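You operate a simulated robot arm through the tools that you are given. There is no shell and no other tool. Be economical: measure what you need, move in short steps, check, and stop when the job is done.

You run a simulated robot arm. Do the job below in one go: nothing can be reset, and whatever is moved stays where it is left.

Task
Warm the hair oil: fill the yellow beaker with warm water and stand the bottle in it.
Fine: shower-side basin, to about its ring; cold on before hot, hot off before cold; the beaker goes back where it stood.

Only the result counts: the job must be done as asked and must still hold three seconds after the hand-in. Knocking over, shifting, dropping, spilling or breaking anything else fails it.

Robot
A 7-joint arm with a two-finger parallel gripper, fixed in place. Base frame: the origin is at the foot of the arm, x ahead of it, y to its left, z up. Units: m, degrees, N and s.
With the tool pointing down near the work surface it reaches from about 0.34 to 0.76 m from the base axis. Its first joint turns from -115.0 to 115.0 degrees. Payload 3.91 kg.
The tool frame sits at the grasp point between the pads (the TCP): z along the fingers, y along the line on which they close. The tips reach 0.03 m beyond it. The gripper opens to 0.11 m. The fingers are 0.02 m wide and 0.01 m thick; the gripper's body (0.048 by 0.112 m) begins 0.055 m behind the TCP.
Orientation is that of the tool frame in the base frame, as a unit quaternion [x, y, z, w]. With the fingers straight down and closing along the base's y, the tool's x points along the base's -x, its y along +y and its z along -z.

Tools
- The arm moves only by the tool arm_command. Its argument "targets" is a list of rows, each a list of 7 numbers: the shift along the base's x, y, z in m, then the turn, a rotation vector about the base's x, y, z in degrees, then the finger opening in m, from 0 to 0.11. In form: [[x, y, z, rx, ry, rz, claw], ...]. A call has 1 to 10 rows; each row is the pose to reach, as a shift and turn from the pose commanded when the call began. Each row takes 0.2 s and may step no farther than 0.05 m and 8.6 degrees from the row before; otherwise, or with a gripper value out of range, the whole call is refused. A pose out of reach is approached as far as the arm can. The call stops where the force on the tool passes 40 N (or 10 N more than at its start, if that is more) or the arm is blocked; 0.2 s more then pass. The fingers move at their own pace (about 0.108 m/s each) and stop on an object; they squeeze with about 44 N. The grip force told is the motor's: it shows also when the fingers shut on nothing. Time passes only in rows, and 0.2 s behind the last, so rows that repeat a pose let the fingers close. It gives the time, the measured TCP pose, the force on the tool (base axes), the opening and the grip force at its end, in the units of the frame above (readings bear some noise), and new pictures: "show" is both (left out), scene, wrist or none.
- Cameras (640 x 400 px; columns grow to the right, rows downward): "scene" is fixed at [0.2058, -0.6516, 1.4614]; the picture's right is [0.78, -0.63, 0.00], its down [-0.47, -0.58, -0.67] and it looks along [0.42, 0.52, -0.74] (base axes); focal length 293 px, centre (320, 200). "wrist" rides on the gripper at [0.072, 0.017, -0.103] in the tool frame; the picture's right is [-0.23, 0.97, 0.00], its down [-0.76, -0.18, -0.62] and it looks along [-0.61, -0.14, 0.78] (tool axes); focal length 222 px, centre (320, 200). There is no depth. A picture from a camera that has moved, and an enlarged one, comes with that camera's place and axes in the base frame and with its lens. The place of the scene camera against the robot may be out by one fixed shift of up to 0.018 m in any direction.
- raise_lower(by): slides the trunk up (or, below 0, down) by that many m; the arm rides with it, the base frame stays. It gives what a move gives, with no picture.
- zoom(camera, box): a new picture of the part [left, top, right, bottom] of that camera's present view, enlarged. The clock stands still meanwhile.
- finish_job(): hands the job in; it is judged then, once.

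Go step by step. Nothing tells you positions but the pictures and the camera data: compare them with the known pose of the tool, close in by small moves and look again before you grip or let go. The budget is 120 turns and 200 pictures, counting those below and the enlarged ones. Unless the task says otherwise, let go and move clear before handing in, and close with one line.

The tools are called after "Emit:" as a command line: name --pt "numbers of a row" for each row, then --argument value for the rest, lists and objects as JSON in quotes. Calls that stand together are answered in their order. arm_command: Moves the arm, as the interface text tells. Its arguments: {"type":"object","properties":{"targets":{"type":"array","items":{"type":"array","items":{"type":"number"}}},"show":{"type":"string","enum":["both","scene","wrist","none"]}},"required":["targets"]} The other tools are called the same way: raise_lower (by) slides the trunk up or down; zoom (camera, box) takes an enlarged picture of a part of a camera's view; finish_job () hands the job in.

At the start:

```text
t: 0.0
tool_pos: [0.302, -0.3231, 1.1808]
tool_rot: [-0.001, 1.0, 0.0, 0.0]
force: [-0.7, 1.1, 0.1]
grip_width: 0.1099
finger_force: 0.1
trunk travel left (down, up): [-0.8, 0.19]
```

scene: 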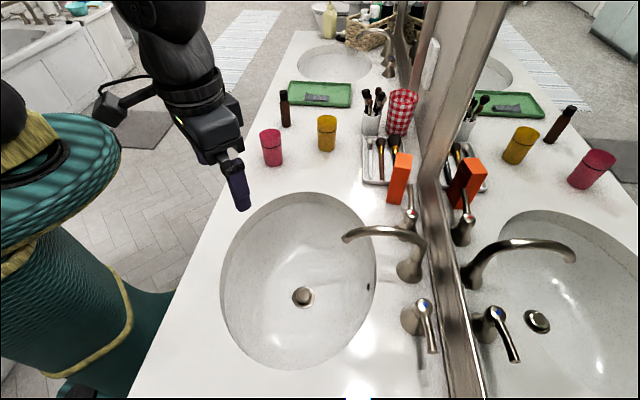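
wrist: 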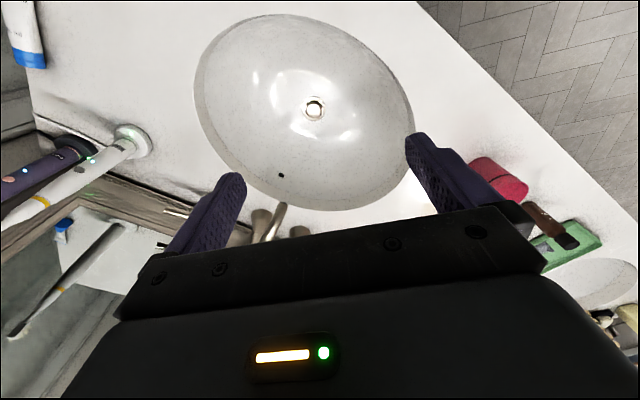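

I see a counter with two basins, a yellow beaker, a dark bottle (probably the hair oil) and lever taps. I'll enlarge parts of the scene first.

Emit:
zoom --camera "scene" --box '[240, 70, 440, 195]'

Emit:
zoom --camera "scene" --box '[320, 170, 480, 370]'

Emit:
zoom --camera "scene" --box '[280, 0, 440, 100]'

Emit:
zoom --camera "scene" --box '[0, 0, 160, 100]'

```text
3.20 times, centred on (340, 132) of scene
camera zoom: at [0.2058, -0.6516, 1.4614], right [0.78, -0.63, 0.0], down [-0.47, -0.58, -0.67], along [0.42, 0.52, -0.74], focal length 938 px, centre (256, 416)
```

zoom: 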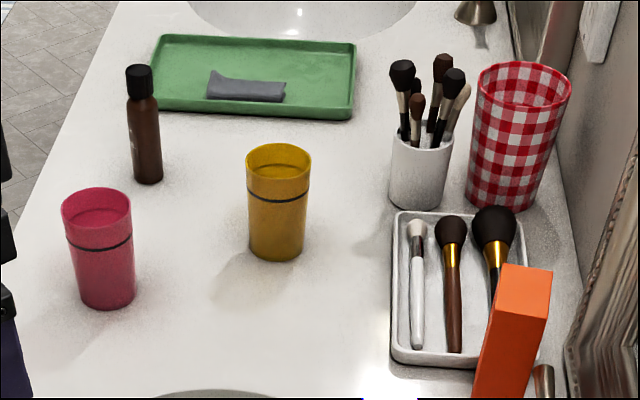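

```text
2.00 times, centred on (400, 270) of scene
camera zoom: at [0.2058, -0.6516, 1.4614], right [0.78, -0.63, 0.0], down [-0.47, -0.58, -0.67], along [0.42, 0.52, -0.74], focal length 586 px, centre (160, 60)
```

zoom: 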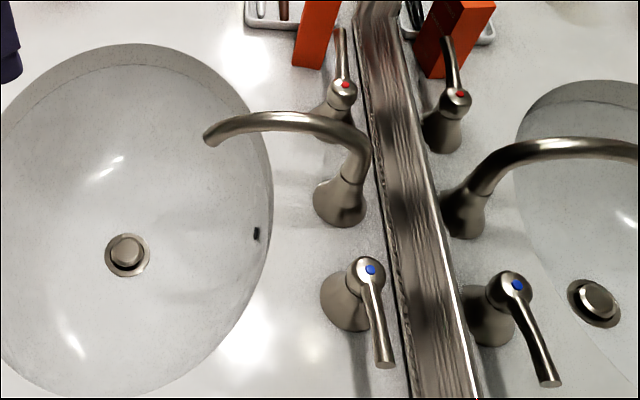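

```text
4.00 times, centred on (360, 50) of scene
camera zoom: at [0.2058, -0.6516, 1.4614], right [0.78, -0.63, 0.0], down [-0.47, -0.58, -0.67], along [0.42, 0.52, -0.74], focal length 1173 px, centre (160, 800)
```

zoom: 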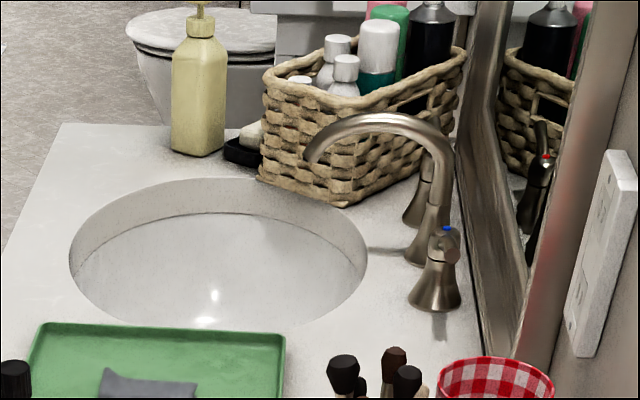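

```text
4.00 times, centred on (80, 50) of scene
camera zoom: at [0.2058, -0.6516, 1.4614], right [0.78, -0.63, 0.0], down [-0.47, -0.58, -0.67], along [0.42, 0.52, -0.74], focal length 1173 px, centre (1280, 800)
```

zoom: 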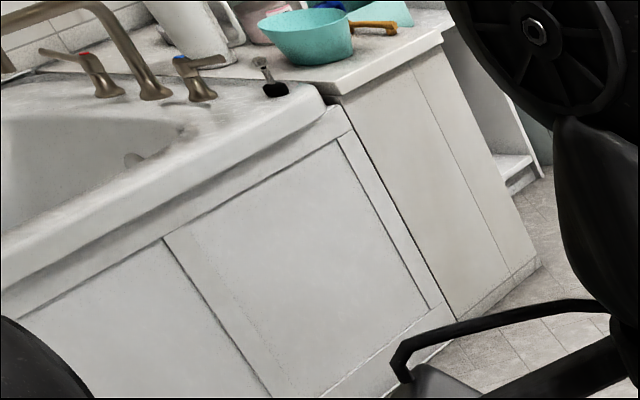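

The reachable basin is the near one; the counter runs diagonally (about 45° to the base). I turn the tool toward the mirror to view the taps with the wrist camera.

Emit:
arm_command --pt "0 0 0.01 0 0 -8 0.11" --pt "0 0 0.02 0 0 -16 0.11" --pt "0 0 0.03 0 0 -24 0.11" --pt "0 0 0.04 0 0 -32 0.11" --pt "0 0 0.05 0 0 -40 0.11" --pt "0 0 0.05 0 0 -46 0.11"

```text
t: 1.4
tool_pos: [0.3023, -0.3235, 1.2311]
tool_rot: [0.392, 0.92, 0.0, 0.0]
force: [0.1, 0.3, -0.3]
grip_width: 0.1099
finger_force: 0.0
trunk travel left (down, up): [-0.8, 0.19]
camera wrist: at [0.265, -0.2589, 1.3343], right [0.86, 0.51, 0.0], down [0.4, -0.67, 0.62], along [0.32, -0.54, -0.78], focal length 222 px, centre (320, 200)
```

scene: 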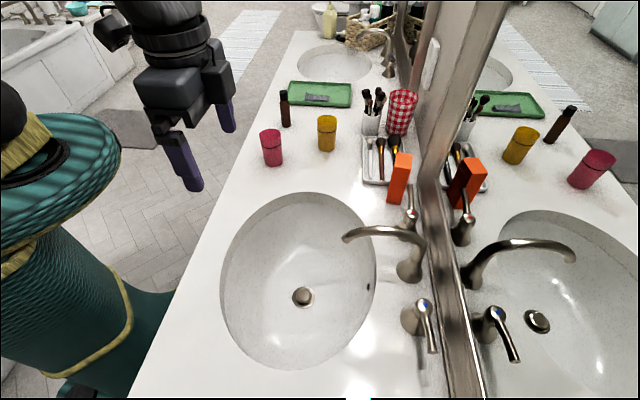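
wrist: 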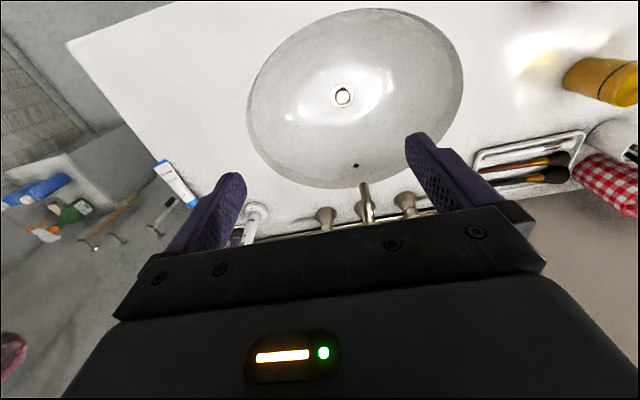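

Emit:
zoom --camera "wrist" --box '[0, 0, 240, 400]'

Emit:
zoom --camera "wrist" --box '[230, 60, 470, 240]'

```text
1.00 times, centred on (120, 200) of wrist
camera zoom: at [0.265, -0.2589, 1.3343], right [0.86, 0.51, 0.0], down [0.4, -0.67, 0.62], along [0.32, -0.54, -0.78], focal length 222 px, centre (520, 200)
```

zoom: 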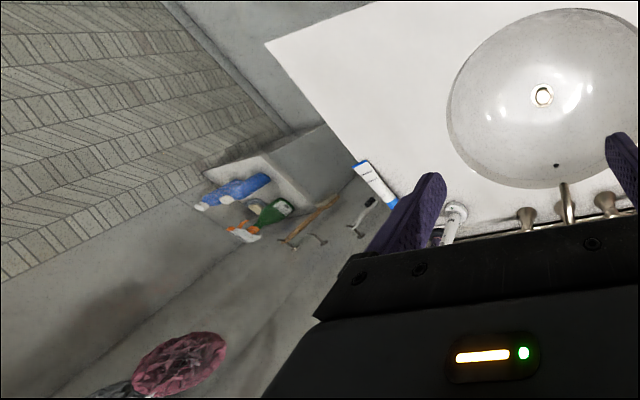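

```text
2.22 times, centred on (350, 150) of wrist
camera zoom: at [0.265, -0.2589, 1.3343], right [0.86, 0.51, 0.0], down [0.4, -0.67, 0.62], along [0.32, -0.54, -0.78], focal length 494 px, centre (253, 311)
```

zoom: 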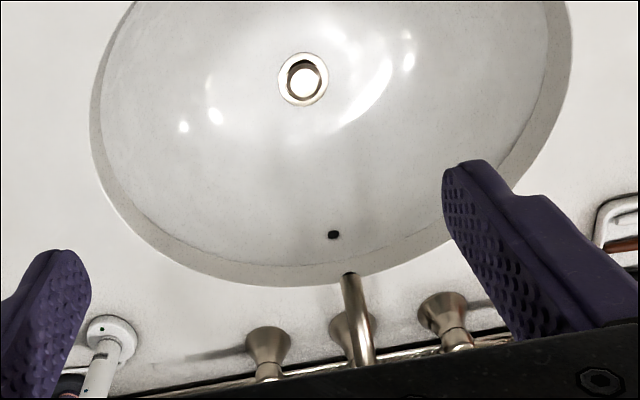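

The shower is at the near end, so the near basin is right. I move toward the mirror for a steeper look at the levers.

Emit:
arm_command --pt "0.03 -0.03 0 0 0 0 0.06" --pt "0.06 -0.06 0 0 0 0 0.0" --pt "0.09 -0.09 0 0 0 0 0.0" --pt "0.12 -0.12 0 0 0 0 0.0" --pt "0.14 -0.14 0 0 0 0 0.0"

```text
t: 2.6
tool_pos: [0.4451, -0.4646, 1.2299]
tool_rot: [0.39, 0.921, 0.0, -0.001]
force: [0.3, -0.8, 0.0]
grip_width: 0.0
finger_force: 38.1
trunk travel left (down, up): [-0.8, 0.19]
camera wrist: at [0.4069, -0.4016, 1.334], right [0.86, 0.51, 0.0], down [0.4, -0.67, 0.62], along [0.32, -0.53, -0.78], focal length 222 px, centre (320, 200)
```

scene: 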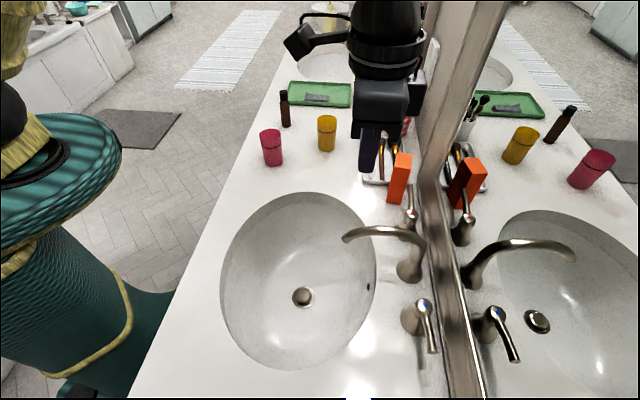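
wrist: 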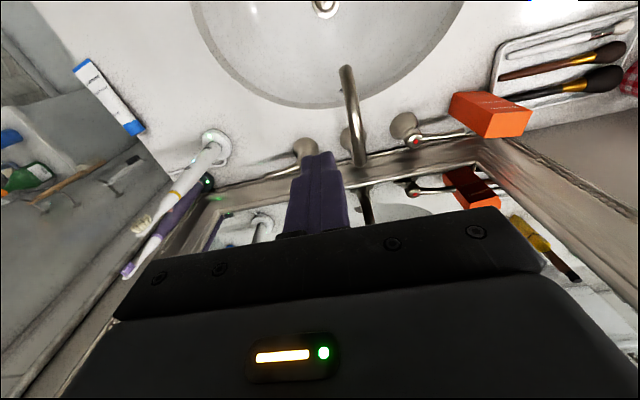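

Emit:
zoom --camera "wrist" --box '[380, 70, 540, 170]'

Emit:
zoom --camera "wrist" --box '[180, 100, 340, 200]'

Emit:
zoom --camera "scene" --box '[370, 140, 450, 240]'

Emit:
zoom --camera "scene" --box '[380, 280, 480, 370]'

```text
4.00 times, centred on (460, 120) of wrist
camera zoom: at [0.4069, -0.4016, 1.334], right [0.86, 0.51, 0.0], down [0.4, -0.67, 0.62], along [0.32, -0.53, -0.78], focal length 888 px, centre (-240, 520)
```

zoom: 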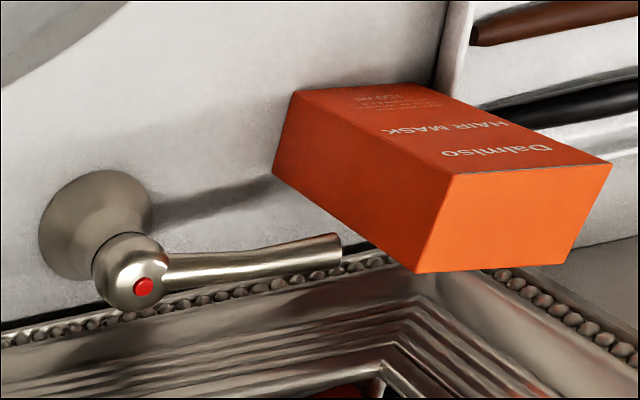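

```text
4.00 times, centred on (260, 150) of wrist
camera zoom: at [0.4069, -0.4016, 1.334], right [0.86, 0.51, 0.0], down [0.4, -0.67, 0.62], along [0.32, -0.53, -0.78], focal length 888 px, centre (560, 400)
```

zoom: 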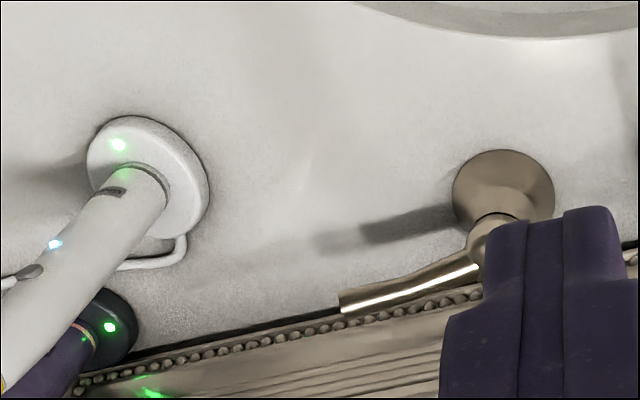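

```text
4.00 times, centred on (410, 190) of scene
camera zoom: at [0.2058, -0.6516, 1.4614], right [0.78, -0.63, 0.0], down [-0.47, -0.58, -0.67], along [0.42, 0.52, -0.74], focal length 1173 px, centre (-40, 240)
```

zoom: 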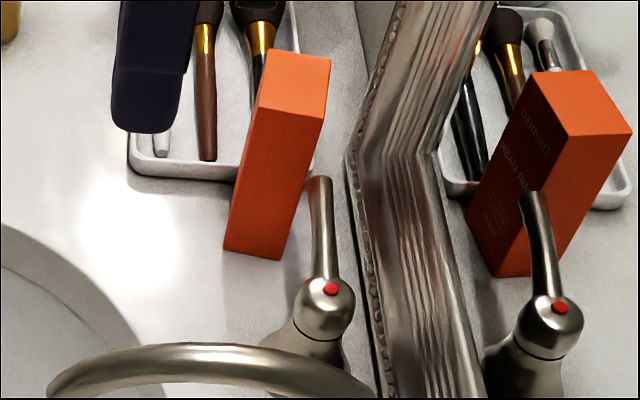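

```text
4.44 times, centred on (430, 325) of scene
camera zoom: at [0.2058, -0.6516, 1.4614], right [0.78, -0.63, 0.0], down [-0.47, -0.58, -0.67], along [0.42, 0.52, -0.74], focal length 1303 px, centre (-169, -356)
```

zoom: 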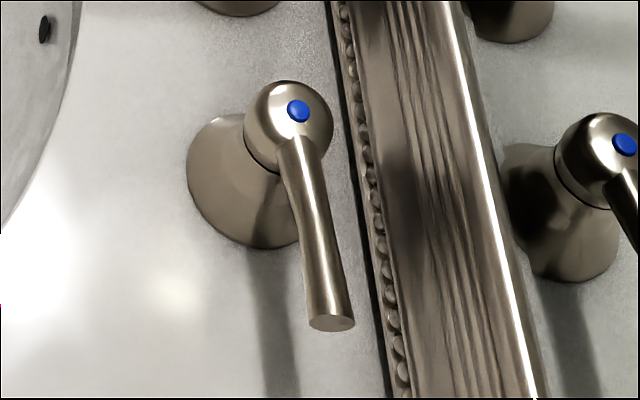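

Levers lie along the mirror, pointing outward (cold knob ≈ (0.48, −0.61), hot ≈ (0.63, −0.455), z ≈ 0.965). I'll tilt the closed fingers outward and go above the gap behind the cold lever.

Emit:
arm_command --pt "0.0 -0.02 -0.02 -4.2 -4.2 0 0" --pt "0.0 -0.05 -0.04 -8.4 -8.4 0 0" --pt "0.0 -0.08 -0.06 -12.6 -12.6 0 0" --pt "0.0 -0.11 -0.08 -14 -14 0 0" --pt "0.01 -0.14 -0.1 -14 -14 0 0" --pt "0.015 -0.165 -0.11 -14 -14 0 0" --pt "0.018 -0.185 -0.12 -14 -14 0 0"

```text
t: 4.2
tool_pos: [0.4598, -0.6494, 1.1074]
tool_rot: [0.385, 0.907, -0.063, 0.158]
force: [-0.3, 0.8, 0.7]
grip_width: 0.0
finger_force: 37.6
trunk travel left (down, up): [-0.8, 0.19]
camera wrist: at [0.3999, -0.564, 1.1803], right [0.85, 0.52, 0.08], down [0.22, -0.49, 0.84], along [0.48, -0.7, -0.53], focal length 222 px, centre (320, 200)
```

scene: 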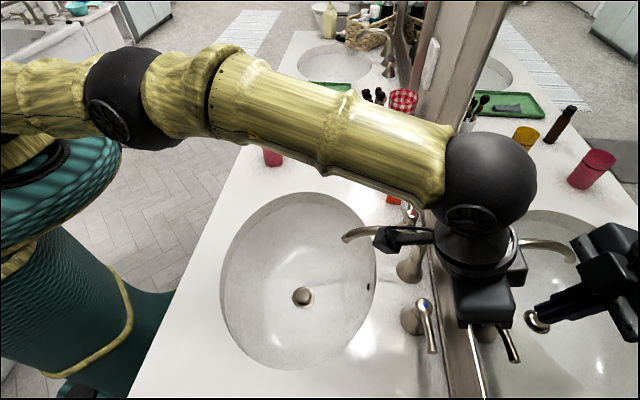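
wrist: 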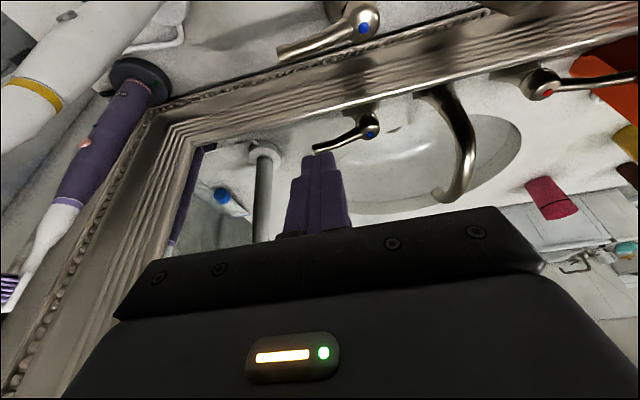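

Reach is fine. I shift a bit behind the lever and descend part way, then look.

Emit:
arm_command --pt "0.01 -0.009 0 0 0 0 0" --pt "0.01 -0.009 -0.04 0 0 0 0" --pt "0.01 -0.009 -0.08 0 0 0 0" --pt "0.01 -0.009 -0.1 0 0 0 0"

Emit:
zoom --camera "scene" --box '[380, 250, 540, 370]'

```text
t: 5.2
tool_pos: [0.4691, -0.6543, 1.0105]
tool_rot: [0.385, 0.907, -0.064, 0.159]
force: [-0.1, 0.3, -0.2]
grip_width: 0.0
finger_force: 37.9
out of reach, approached as far as the arm can: row 1, 2, 3, 4
trunk travel left (down, up): [-0.8, 0.19]
camera wrist: at [0.4092, -0.569, 1.0837], right [0.85, 0.52, 0.08], down [0.22, -0.49, 0.84], along [0.48, -0.7, -0.53], focal length 222 px, centre (320, 200)
```

scene: 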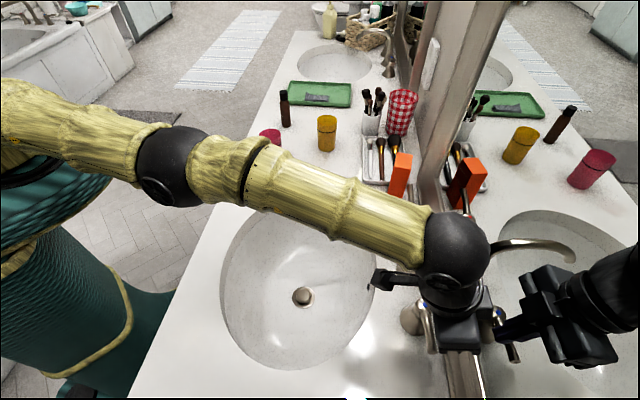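
wrist: 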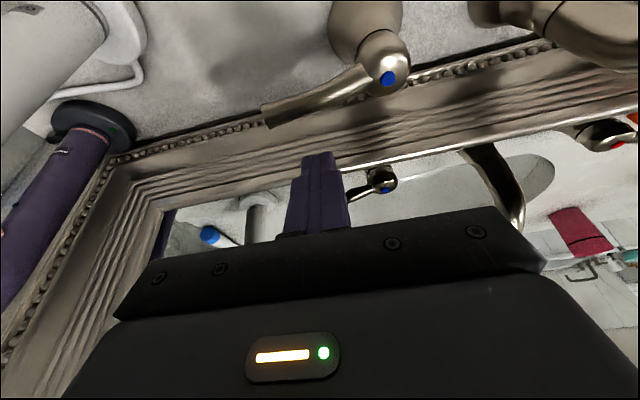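

```text
3.33 times, centred on (460, 310) of scene
camera zoom: at [0.2058, -0.6516, 1.4614], right [0.78, -0.63, 0.0], down [-0.47, -0.58, -0.67], along [0.42, 0.52, -0.74], focal length 977 px, centre (-147, -167)
```

zoom: 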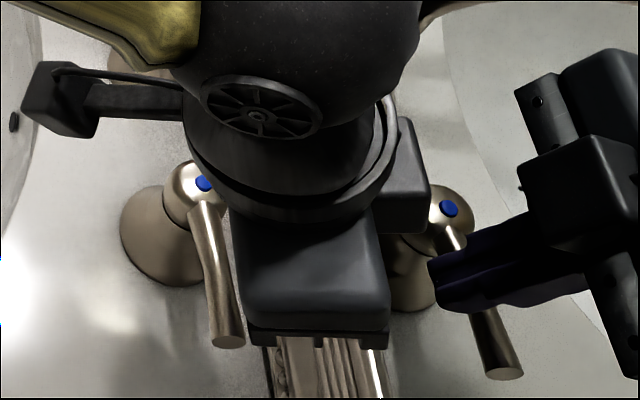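

The finger is just behind the lever; I slide straight down with the trunk.

Emit:
raise_lower --by -0.047

Emit:
zoom --camera "wrist" --box '[220, 0, 460, 150]'

Emit:
zoom --camera "scene" --box '[380, 250, 540, 370]'

```text
t: 6.1
tool_pos: [0.4691, -0.6554, 0.965]
tool_rot: [0.385, 0.907, -0.065, 0.16]
force: [-0.2, -0.2, 0.0]
grip_width: 0.0002
finger_force: 37.6
trunk travel left (down, up): [-0.753, 0.237]
```

```text
2.67 times, centred on (340, 75) of wrist
camera zoom: at [0.409, -0.5688, 1.0373], right [0.85, 0.52, 0.08], down [0.22, -0.49, 0.84], along [0.48, -0.7, -0.53], focal length 592 px, centre (267, 533)
```

zoom: 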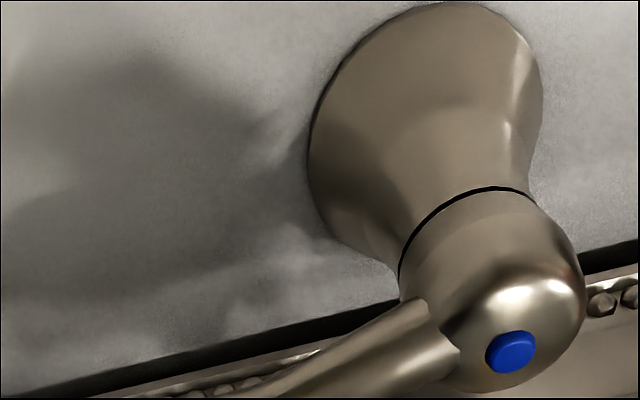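

```text
3.33 times, centred on (460, 310) of scene
camera zoom: at [0.2058, -0.6516, 1.4614], right [0.78, -0.63, 0.0], down [-0.47, -0.58, -0.67], along [0.42, 0.52, -0.74], focal length 977 px, centre (-147, -167)
```

zoom: 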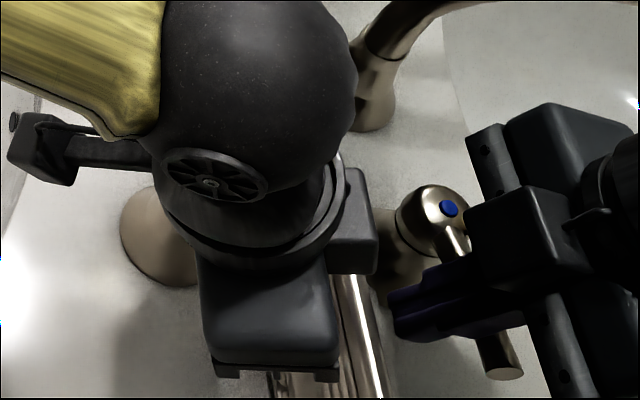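

Emit:
arm_command --pt "-0.008 0.005 0 0 0 0 0" --pt "-0.019 0.013 0 0 0 0 0" --pt "-0.028 0.023 0 0 0 0 0" --pt "-0.034 0.035 0 0 0 0 0"

Emit:
zoom --camera "scene" --box '[320, 210, 480, 370]'

```text
t: 7.1
tool_pos: [0.4337, -0.6193, 0.9659]
tool_rot: [0.385, 0.907, -0.065, 0.16]
force: [8.1, -0.1, 11.2]
grip_width: 0.0
finger_force: 38.1
trunk travel left (down, up): [-0.753, 0.237]
camera wrist: at [0.3752, -0.533, 1.0396], right [0.85, 0.52, 0.08], down [0.22, -0.49, 0.85], along [0.48, -0.7, -0.53], focal length 222 px, centre (320, 200)
```

scene: 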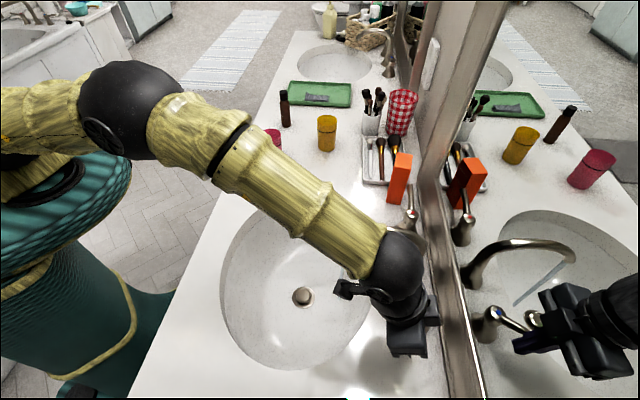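
wrist: 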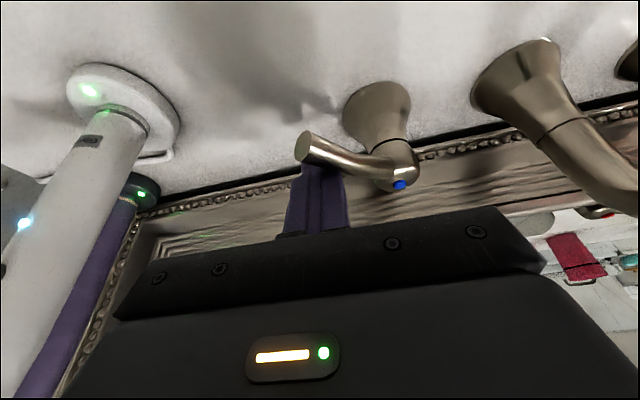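

```text
2.50 times, centred on (400, 290) of scene
camera zoom: at [0.2058, -0.6516, 1.4614], right [0.78, -0.63, 0.0], down [-0.47, -0.58, -0.67], along [0.42, 0.52, -0.74], focal length 733 px, centre (120, -25)
```

zoom: 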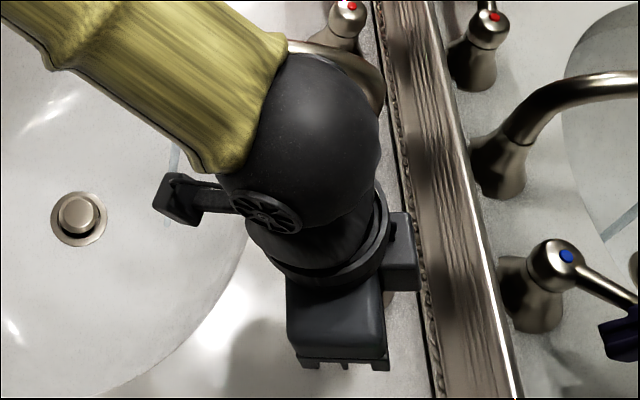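

Cold water runs now (stream seen in the mirror). I back off, lift over the spout and head for the hot lever, leaning the tool so the body stays clear of the orange box.

Emit:
arm_command --pt "0 -0.006 0 0 0 0 0" --pt "0 -0.006 0.04 0 0 0 0" --pt "0 -0.006 0.088 0 0 0 0" --pt "0 0.01 0.13 0 0 0 0" --pt "0.03 0.02 0.16 0 0 0 0" --pt "0.065 0.045 0.18 2.65 -2.65 0 0" --pt "0.1 0.07 0.18 5.3 -5.3 0 0" --pt "0.135 0.1 0.18 7.95 -7.95 0 0" --pt "0.17 0.125 0.18 10.6 -10.6 0 0" --pt "0.205 0.15 0.18 10.6 -10.6 0 0"

```text
t: 9.3
tool_pos: [0.6388, -0.47, 1.1405]
tool_rot: [0.402, 0.89, 0.056, 0.207]
force: [0.0, 0.1, 0.5]
grip_width: 0.0
finger_force: 37.3
trunk travel left (down, up): [-0.753, 0.237]
camera wrist: at [0.5647, -0.3977, 1.2163], right [0.81, 0.48, 0.33], down [0.07, -0.64, 0.76], along [0.58, -0.6, -0.55], focal length 222 px, centre (320, 200)
```

scene: 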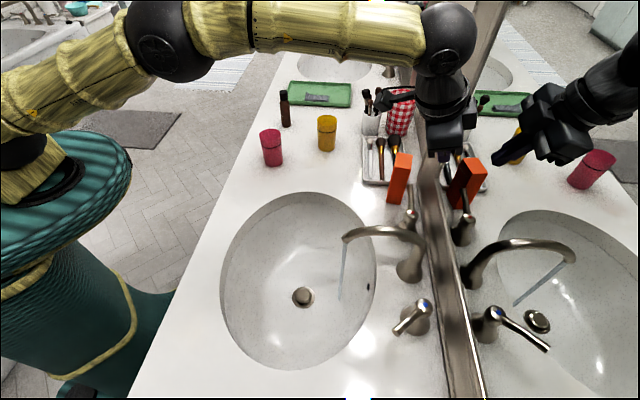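
wrist: 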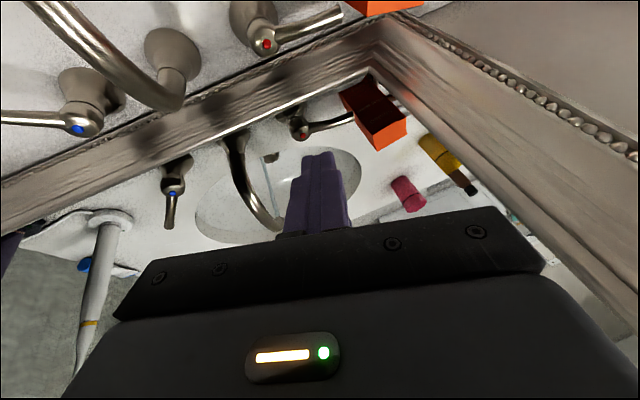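

Emit:
arm_command --pt "0.02 0.012 -0.02 0 0 0 0" --pt "0.037 0.025 -0.05 0 0 0 0" --pt "0.037 0.025 -0.09 0 0 0 0" --pt "0.037 0.025 -0.115 0 0 0 0"

Emit:
zoom --camera "wrist" --box '[240, 0, 480, 150]'

Emit:
zoom --camera "scene" --box '[370, 120, 530, 240]'

```text
t: 10.3
tool_pos: [0.6764, -0.4467, 1.0261]
tool_rot: [0.402, 0.891, 0.056, 0.205]
force: [-0.4, -1.0, -0.5]
grip_width: 0.0002
finger_force: 37.4
trunk travel left (down, up): [-0.753, 0.237]
camera wrist: at [0.6041, -0.3747, 1.1016], right [0.81, 0.48, 0.33], down [0.07, -0.64, 0.77], along [0.58, -0.6, -0.55], focal length 222 px, centre (320, 200)
```

scene: 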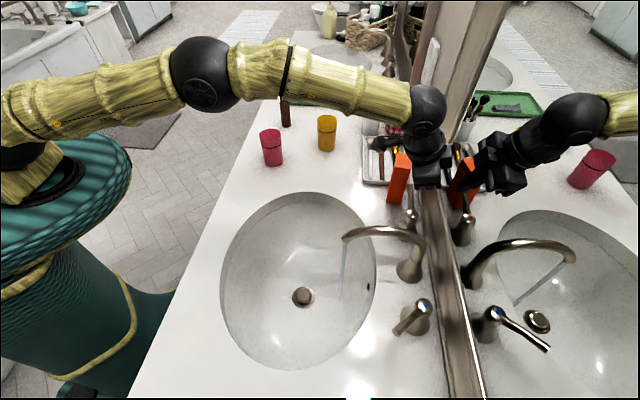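
wrist: 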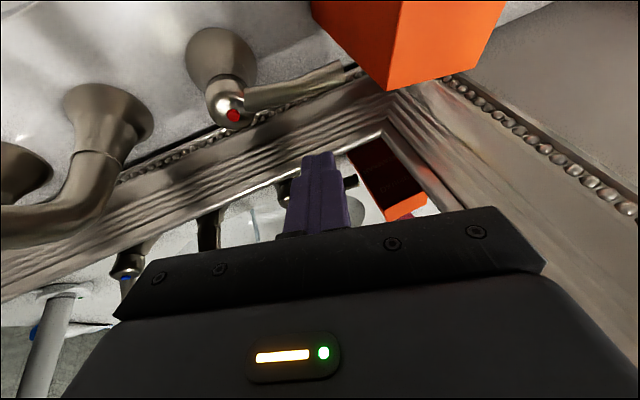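

```text
2.67 times, centred on (360, 75) of wrist
camera zoom: at [0.6041, -0.3747, 1.1016], right [0.81, 0.48, 0.33], down [0.07, -0.64, 0.77], along [0.58, -0.6, -0.55], focal length 592 px, centre (213, 533)
```

zoom: 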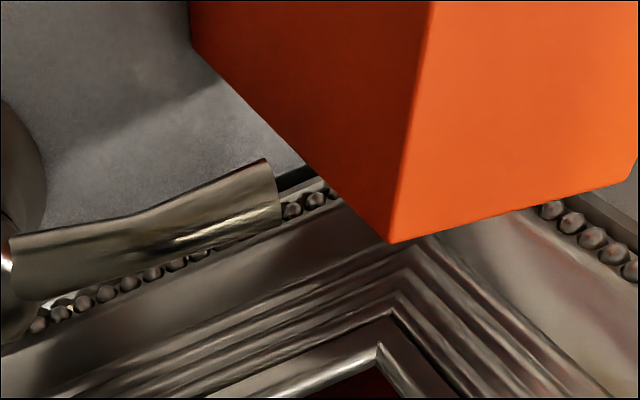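

```text
3.33 times, centred on (450, 180) of scene
camera zoom: at [0.2058, -0.6516, 1.4614], right [0.78, -0.63, 0.0], down [-0.47, -0.58, -0.67], along [0.42, 0.52, -0.74], focal length 977 px, centre (-113, 267)
```

zoom: 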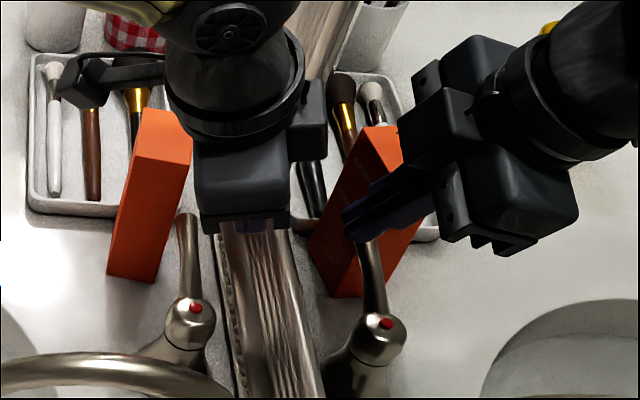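

Emit:
raise_lower --by -0.056

Emit:
zoom --camera "scene" --box '[370, 140, 530, 260]'

Emit:
zoom --camera "wrist" --box '[120, 0, 500, 240]'

```text
t: 11.3
tool_pos: [0.6765, -0.4472, 0.9714]
tool_rot: [0.402, 0.891, 0.055, 0.205]
force: [0.5, 0.0, -0.3]
grip_width: 0.0
finger_force: 38.3
trunk travel left (down, up): [-0.697, 0.293]
```

```text
3.33 times, centred on (450, 200) of scene
camera zoom: at [0.2058, -0.6516, 1.4614], right [0.78, -0.63, 0.0], down [-0.47, -0.58, -0.67], along [0.42, 0.52, -0.74], focal length 977 px, centre (-113, 200)
```

zoom: 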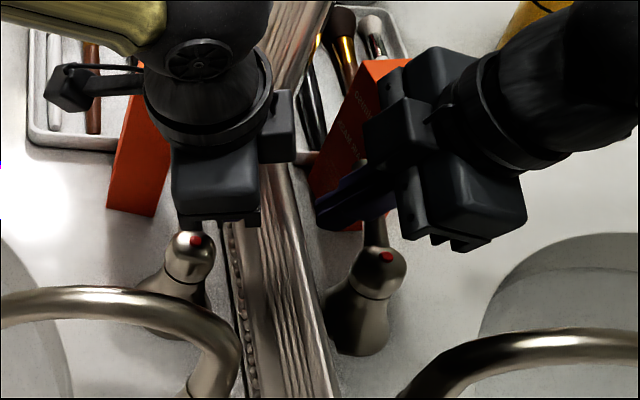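

```text
1.67 times, centred on (310, 120) of wrist
camera zoom: at [0.6037, -0.3746, 1.0463], right [0.81, 0.48, 0.33], down [0.07, -0.64, 0.77], along [0.58, -0.6, -0.55], focal length 370 px, centre (337, 333)
```

zoom: 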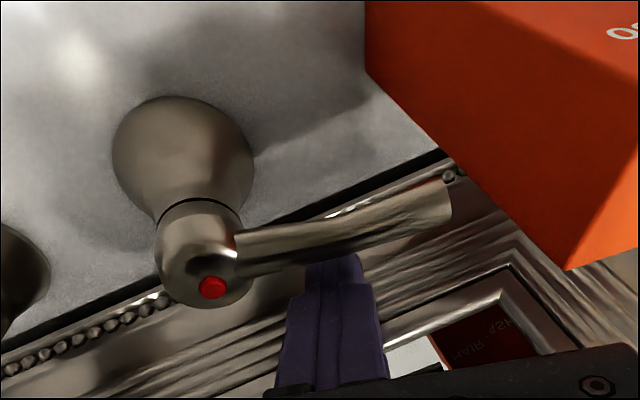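

Emit:
arm_command --pt "-0.005 0.0077 0 0 0 0 0" --pt "-0.01 0.017 0 0 0 0 0" --pt "-0.017 0.0246 0 0 0 0 0" --pt "-0.0255 0.03 0 0 0 0 0"

Emit:
zoom --camera "scene" --box '[320, 140, 560, 340]'

```text
t: 12.3
tool_pos: [0.6498, -0.4174, 0.9717]
tool_rot: [0.401, 0.891, 0.057, 0.207]
force: [0.9, -0.4, 2.4]
grip_width: 0.0
finger_force: 37.9
trunk travel left (down, up): [-0.697, 0.293]
camera wrist: at [0.5768, -0.3458, 1.0467], right [0.81, 0.49, 0.33], down [0.07, -0.64, 0.76], along [0.58, -0.6, -0.55], focal length 222 px, centre (320, 200)
```

scene: 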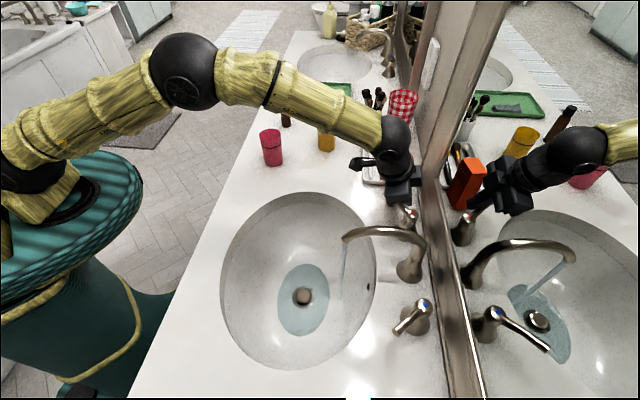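
wrist: 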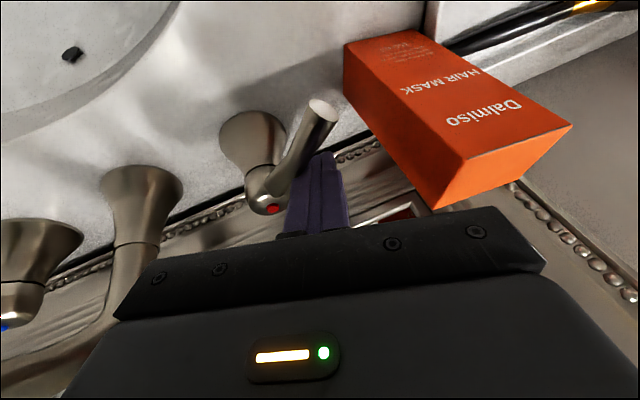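

```text
2.00 times, centred on (440, 240) of scene
camera zoom: at [0.2058, -0.6516, 1.4614], right [0.78, -0.63, 0.0], down [-0.47, -0.58, -0.67], along [0.42, 0.52, -0.74], focal length 586 px, centre (80, 120)
```

zoom: 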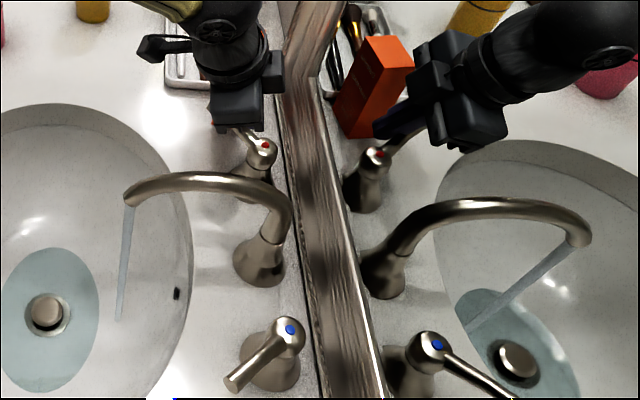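

Both taps run and the water mixes; it collects in the basin, so I keep moving. I back off the hot lever, lift and go toward the yellow beaker, levelling the tool.

Emit:
arm_command --pt "0.006 0 0 0 0 0 0" --pt "0.006 0 0.04 0 0 0 0" --pt "0.004 0.02 0.08 0 0 0 0" --pt "-0.005 0.06 0.11 0 0 0 0" --pt "-0.015 0.1 0.135 0 0 0 0" --pt "-0.025 0.145 0.15 -2.65 2.65 0 0.04" --pt "-0.035 0.19 0.16 -5.3 5.3 0 0.08" --pt "-0.045 0.235 0.17 -7.95 7.95 0 0.11" --pt "-0.055 0.28 0.175 -10.6 10.6 0 0.11" --pt "-0.065 0.317 0.18 -10.6 10.6 0 0.11"

```text
refused: row 4 steps farther than a row can; nothing moved
```

Emit:
arm_command --pt "0.006 0 0 0 0 0 0" --pt "0.006 0 0.045 0 0 0 0" --pt "0.004 0.02 0.085 0 0 0 0" --pt "-0.005 0.055 0.115 0 0 0 0" --pt "-0.015 0.1 0.13 0 0 0 0" --pt "-0.025 0.145 0.145 -2.65 2.65 0 0.04" --pt "-0.035 0.19 0.155 -5.3 5.3 0 0.08" --pt "-0.045 0.235 0.165 -7.95 7.95 0 0.11" --pt "-0.055 0.28 0.17 -10.6 10.6 0 0.11" --pt "-0.065 0.317 0.175 -10.6 10.6 0 0.11"

```text
t: 14.5
tool_pos: [0.5848, -0.0936, 1.1459]
tool_rot: [0.385, 0.907, -0.065, 0.16]
force: [0.0, 0.4, -0.1]
grip_width: 0.1099
finger_force: 0.1
trunk travel left (down, up): [-0.697, 0.293]
camera wrist: at [0.5257, -0.0082, 1.2194], right [0.85, 0.52, 0.08], down [0.22, -0.49, 0.84], along [0.48, -0.7, -0.53], focal length 222 px, centre (320, 200)
```

scene: 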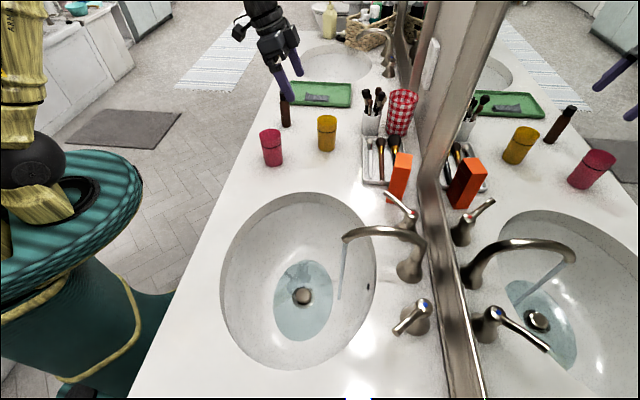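
wrist: 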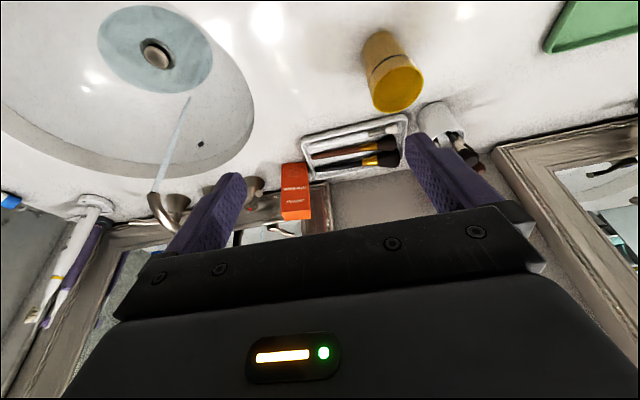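

Beaker ≈ (0.700, −0.078), rim 0.978. I tilt to 50° and line up behind it along the tool axis, between the pink beaker and the bottle.

Emit:
arm_command --pt "0.01 0.04 0 -5.3 -5.3 0 0.1" --pt "0.02 0.08 0 -10.6 -10.6 0 0.1" --pt "0.034 0.097 -0.04 -15.9 -15.9 0 0.1" --pt "0.034 0.097 -0.08 -21.2 -21.2 0 0.1" --pt "0.034 0.097 -0.11 -21.2 -21.2 0 0.1"

```text
t: 15.7
tool_pos: [0.621, -0.0001, 1.0345]
tool_rot: [0.354, 0.835, -0.157, 0.392]
force: [0.4, -0.6, 0.6]
grip_width: 0.0998
finger_force: 0.0
trunk travel left (down, up): [-0.697, 0.293]
camera wrist: at [0.5455, 0.1018, 1.0463], right [0.8, 0.57, 0.19], down [-0.13, -0.14, 0.98], along [0.59, -0.81, -0.04], focal length 222 px, centre (320, 200)
```

scene: 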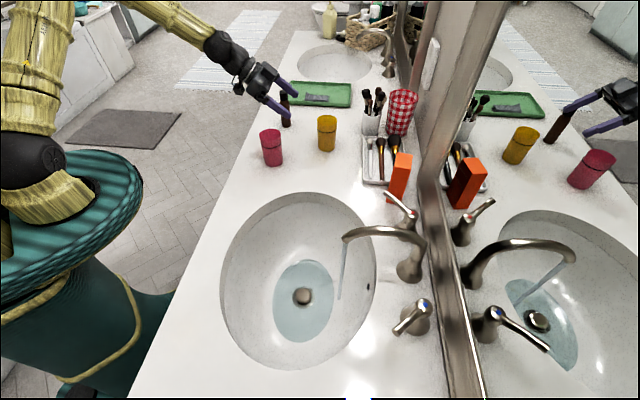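
wrist: 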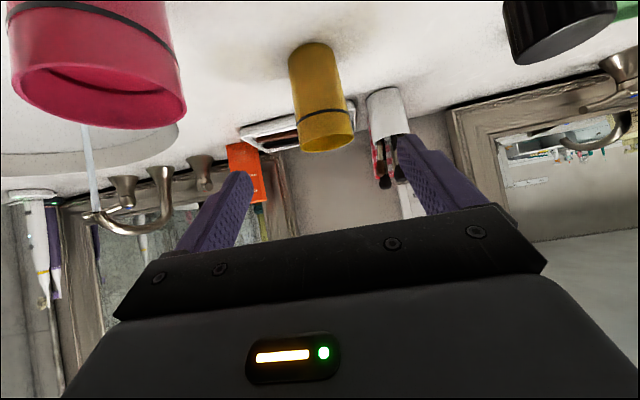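

Emit:
arm_command --pt "0.019 -0.0185 -0.026 0 0 0 0.1" --pt "0.038 -0.037 -0.052 0 0 0 0.1" --pt "0.057 -0.0555 -0.078 0 0 0 0.1" --pt "0.07 -0.068 -0.097 0 0 0 0.1"

Emit:
zoom --camera "scene" --box '[240, 70, 400, 190]'

```text
t: 16.7
tool_pos: [0.6889, -0.0688, 0.9366]
tool_rot: [0.354, 0.835, -0.158, 0.391]
force: [-0.1, -0.5, 0.3]
grip_width: 0.0999
finger_force: 0.2
trunk travel left (down, up): [-0.697, 0.293]
camera wrist: at [0.6134, 0.0334, 0.9485], right [0.8, 0.57, 0.19], down [-0.12, -0.14, 0.98], along [0.59, -0.81, -0.04], focal length 222 px, centre (320, 200)
```

scene: 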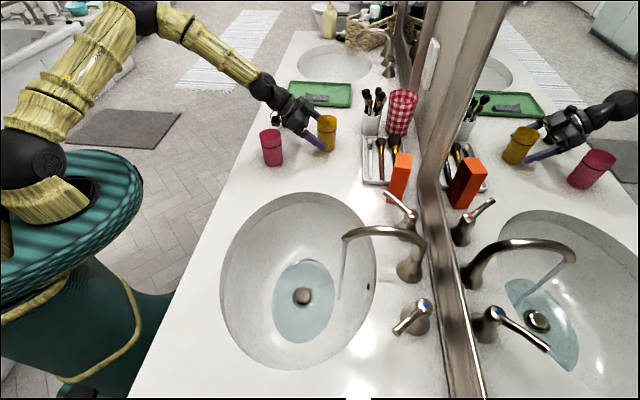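
wrist: 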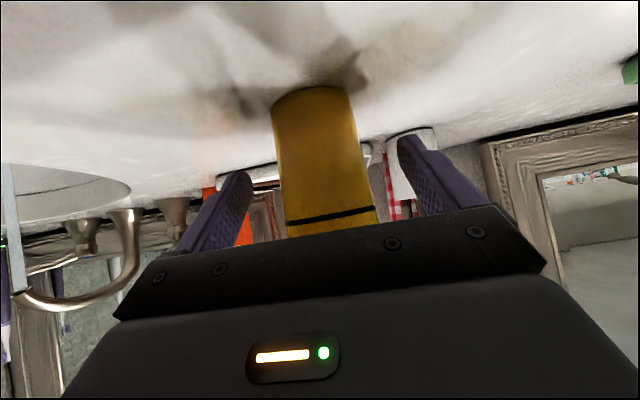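

```text
3.33 times, centred on (320, 130) of scene
camera zoom: at [0.2058, -0.6516, 1.4614], right [0.78, -0.63, 0.0], down [-0.47, -0.58, -0.67], along [0.42, 0.52, -0.74], focal length 977 px, centre (320, 433)
```

zoom: 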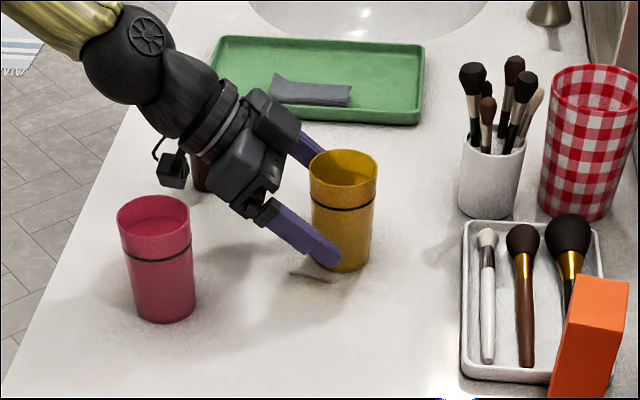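

The beaker sits between the fingers with margin to the palm. I nudge slightly and close.

Emit:
arm_command --pt "0.005 -0.003 -0.003 0 0 0 0.08" --pt "0.005 -0.003 -0.003 0 0 0 0.04" --pt "0.005 -0.003 -0.003 0 0 0 0.03" --pt "0.005 -0.003 -0.003 0 0 0 0.03" --show "wrist"

Emit:
zoom --camera "scene" --box '[240, 70, 400, 190]'

```text
t: 17.7
tool_pos: [0.6936, -0.0719, 0.9347]
tool_rot: [0.355, 0.835, -0.159, 0.39]
force: [0.4, -0.3, -0.1]
grip_width: 0.0562
finger_force: 44.1
trunk travel left (down, up): [-0.697, 0.293]
camera wrist: at [0.6189, 0.0298, 0.9464], right [0.8, 0.57, 0.19], down [-0.12, -0.14, 0.98], along [0.59, -0.81, -0.04], focal length 222 px, centre (320, 200)
```

wrist: 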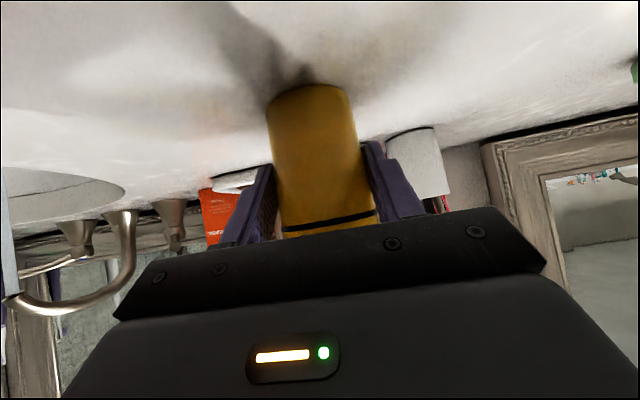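

```text
3.33 times, centred on (320, 130) of scene
camera zoom: at [0.2058, -0.6516, 1.4614], right [0.78, -0.63, 0.0], down [-0.47, -0.58, -0.67], along [0.42, 0.52, -0.74], focal length 977 px, centre (320, 433)
```

zoom: 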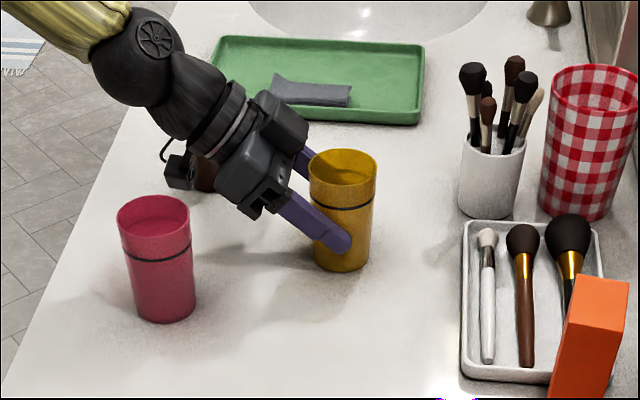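

Gripped. I lift clear and carry it toward the basin, staying on the user side of the spout.

Emit:
arm_command --pt "0 0 0.045 0 0 0 0.03" --pt "0 0 0.09 0 0 0 0.03" --pt "-0.01 -0.02 0.13 0 0 0 0.03" --pt "-0.045 -0.05 0.14 0 0 0 0.03" --pt "-0.08 -0.08 0.14 0 0 0 0.03" --pt "-0.118 -0.107 0.14 0 0 0 0.03" --pt "-0.155 -0.135 0.14 0 0 0 0.03" --pt "-0.192 -0.164 0.14 0 0 0 0.03" --pt "-0.23 -0.192 0.13 0 0 0 0.03" --pt "-0.267 -0.22 0.12 0 0 0 0.03"

```text
t: 19.9
tool_pos: [0.4248, -0.2942, 1.0555]
tool_rot: [0.354, 0.835, -0.157, 0.391]
force: [-0.2, 0.4, -0.2]
grip_width: 0.0566
finger_force: 43.9
trunk travel left (down, up): [-0.697, 0.293]
camera wrist: at [0.3498, -0.1933, 1.068], right [0.8, 0.58, 0.19], down [-0.13, -0.15, 0.98], along [0.59, -0.81, -0.04], focal length 222 px, centre (320, 200)
```

scene: 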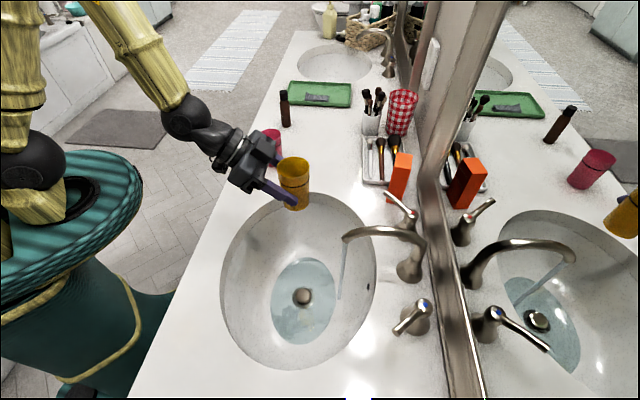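
wrist: 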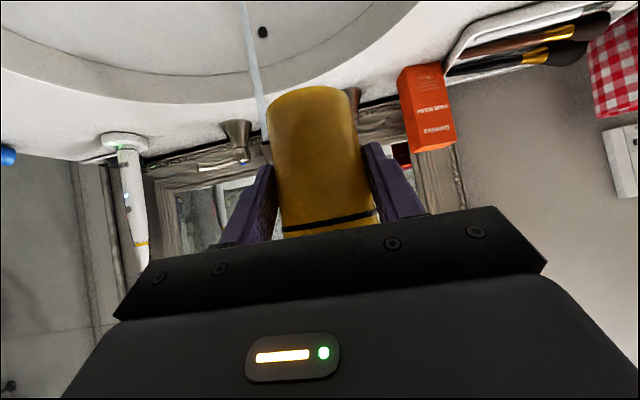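

Emit:
arm_command --pt "-0.015 -0.02 -0.035 0 0 0 0.03" --pt "-0.03 -0.04 -0.075 0 0 0 0.03" --pt "-0.041 -0.057 -0.115 0 0 0 0.03" --pt "-0.041 -0.057 -0.1435 0 0 0 0.03"

Emit:
zoom --camera "scene" --box '[240, 190, 400, 310]'

```text
t: 20.9
tool_pos: [0.3876, -0.3512, 0.9111]
tool_rot: [0.355, 0.835, -0.158, 0.39]
force: [0.2, -0.6, -0.4]
grip_width: 0.0559
finger_force: 43.9
trunk travel left (down, up): [-0.697, 0.293]
camera wrist: at [0.3115, -0.2499, 0.9241], right [0.8, 0.57, 0.19], down [-0.13, -0.14, 0.98], along [0.59, -0.81, -0.04], focal length 222 px, centre (320, 200)
```

scene: 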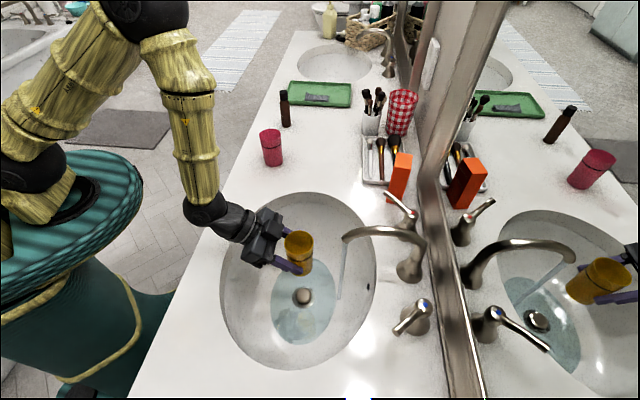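
wrist: 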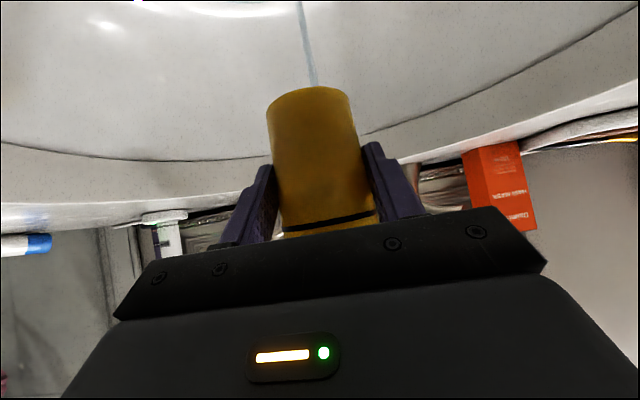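

```text
3.33 times, centred on (320, 250) of scene
camera zoom: at [0.2058, -0.6516, 1.4614], right [0.78, -0.63, 0.0], down [-0.47, -0.58, -0.67], along [0.42, 0.52, -0.74], focal length 977 px, centre (320, 33)
```

zoom: 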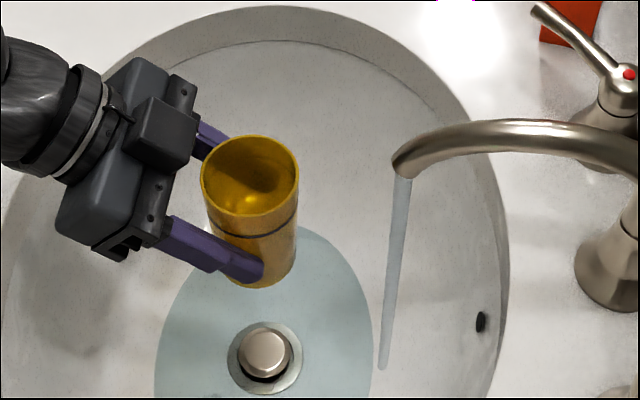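

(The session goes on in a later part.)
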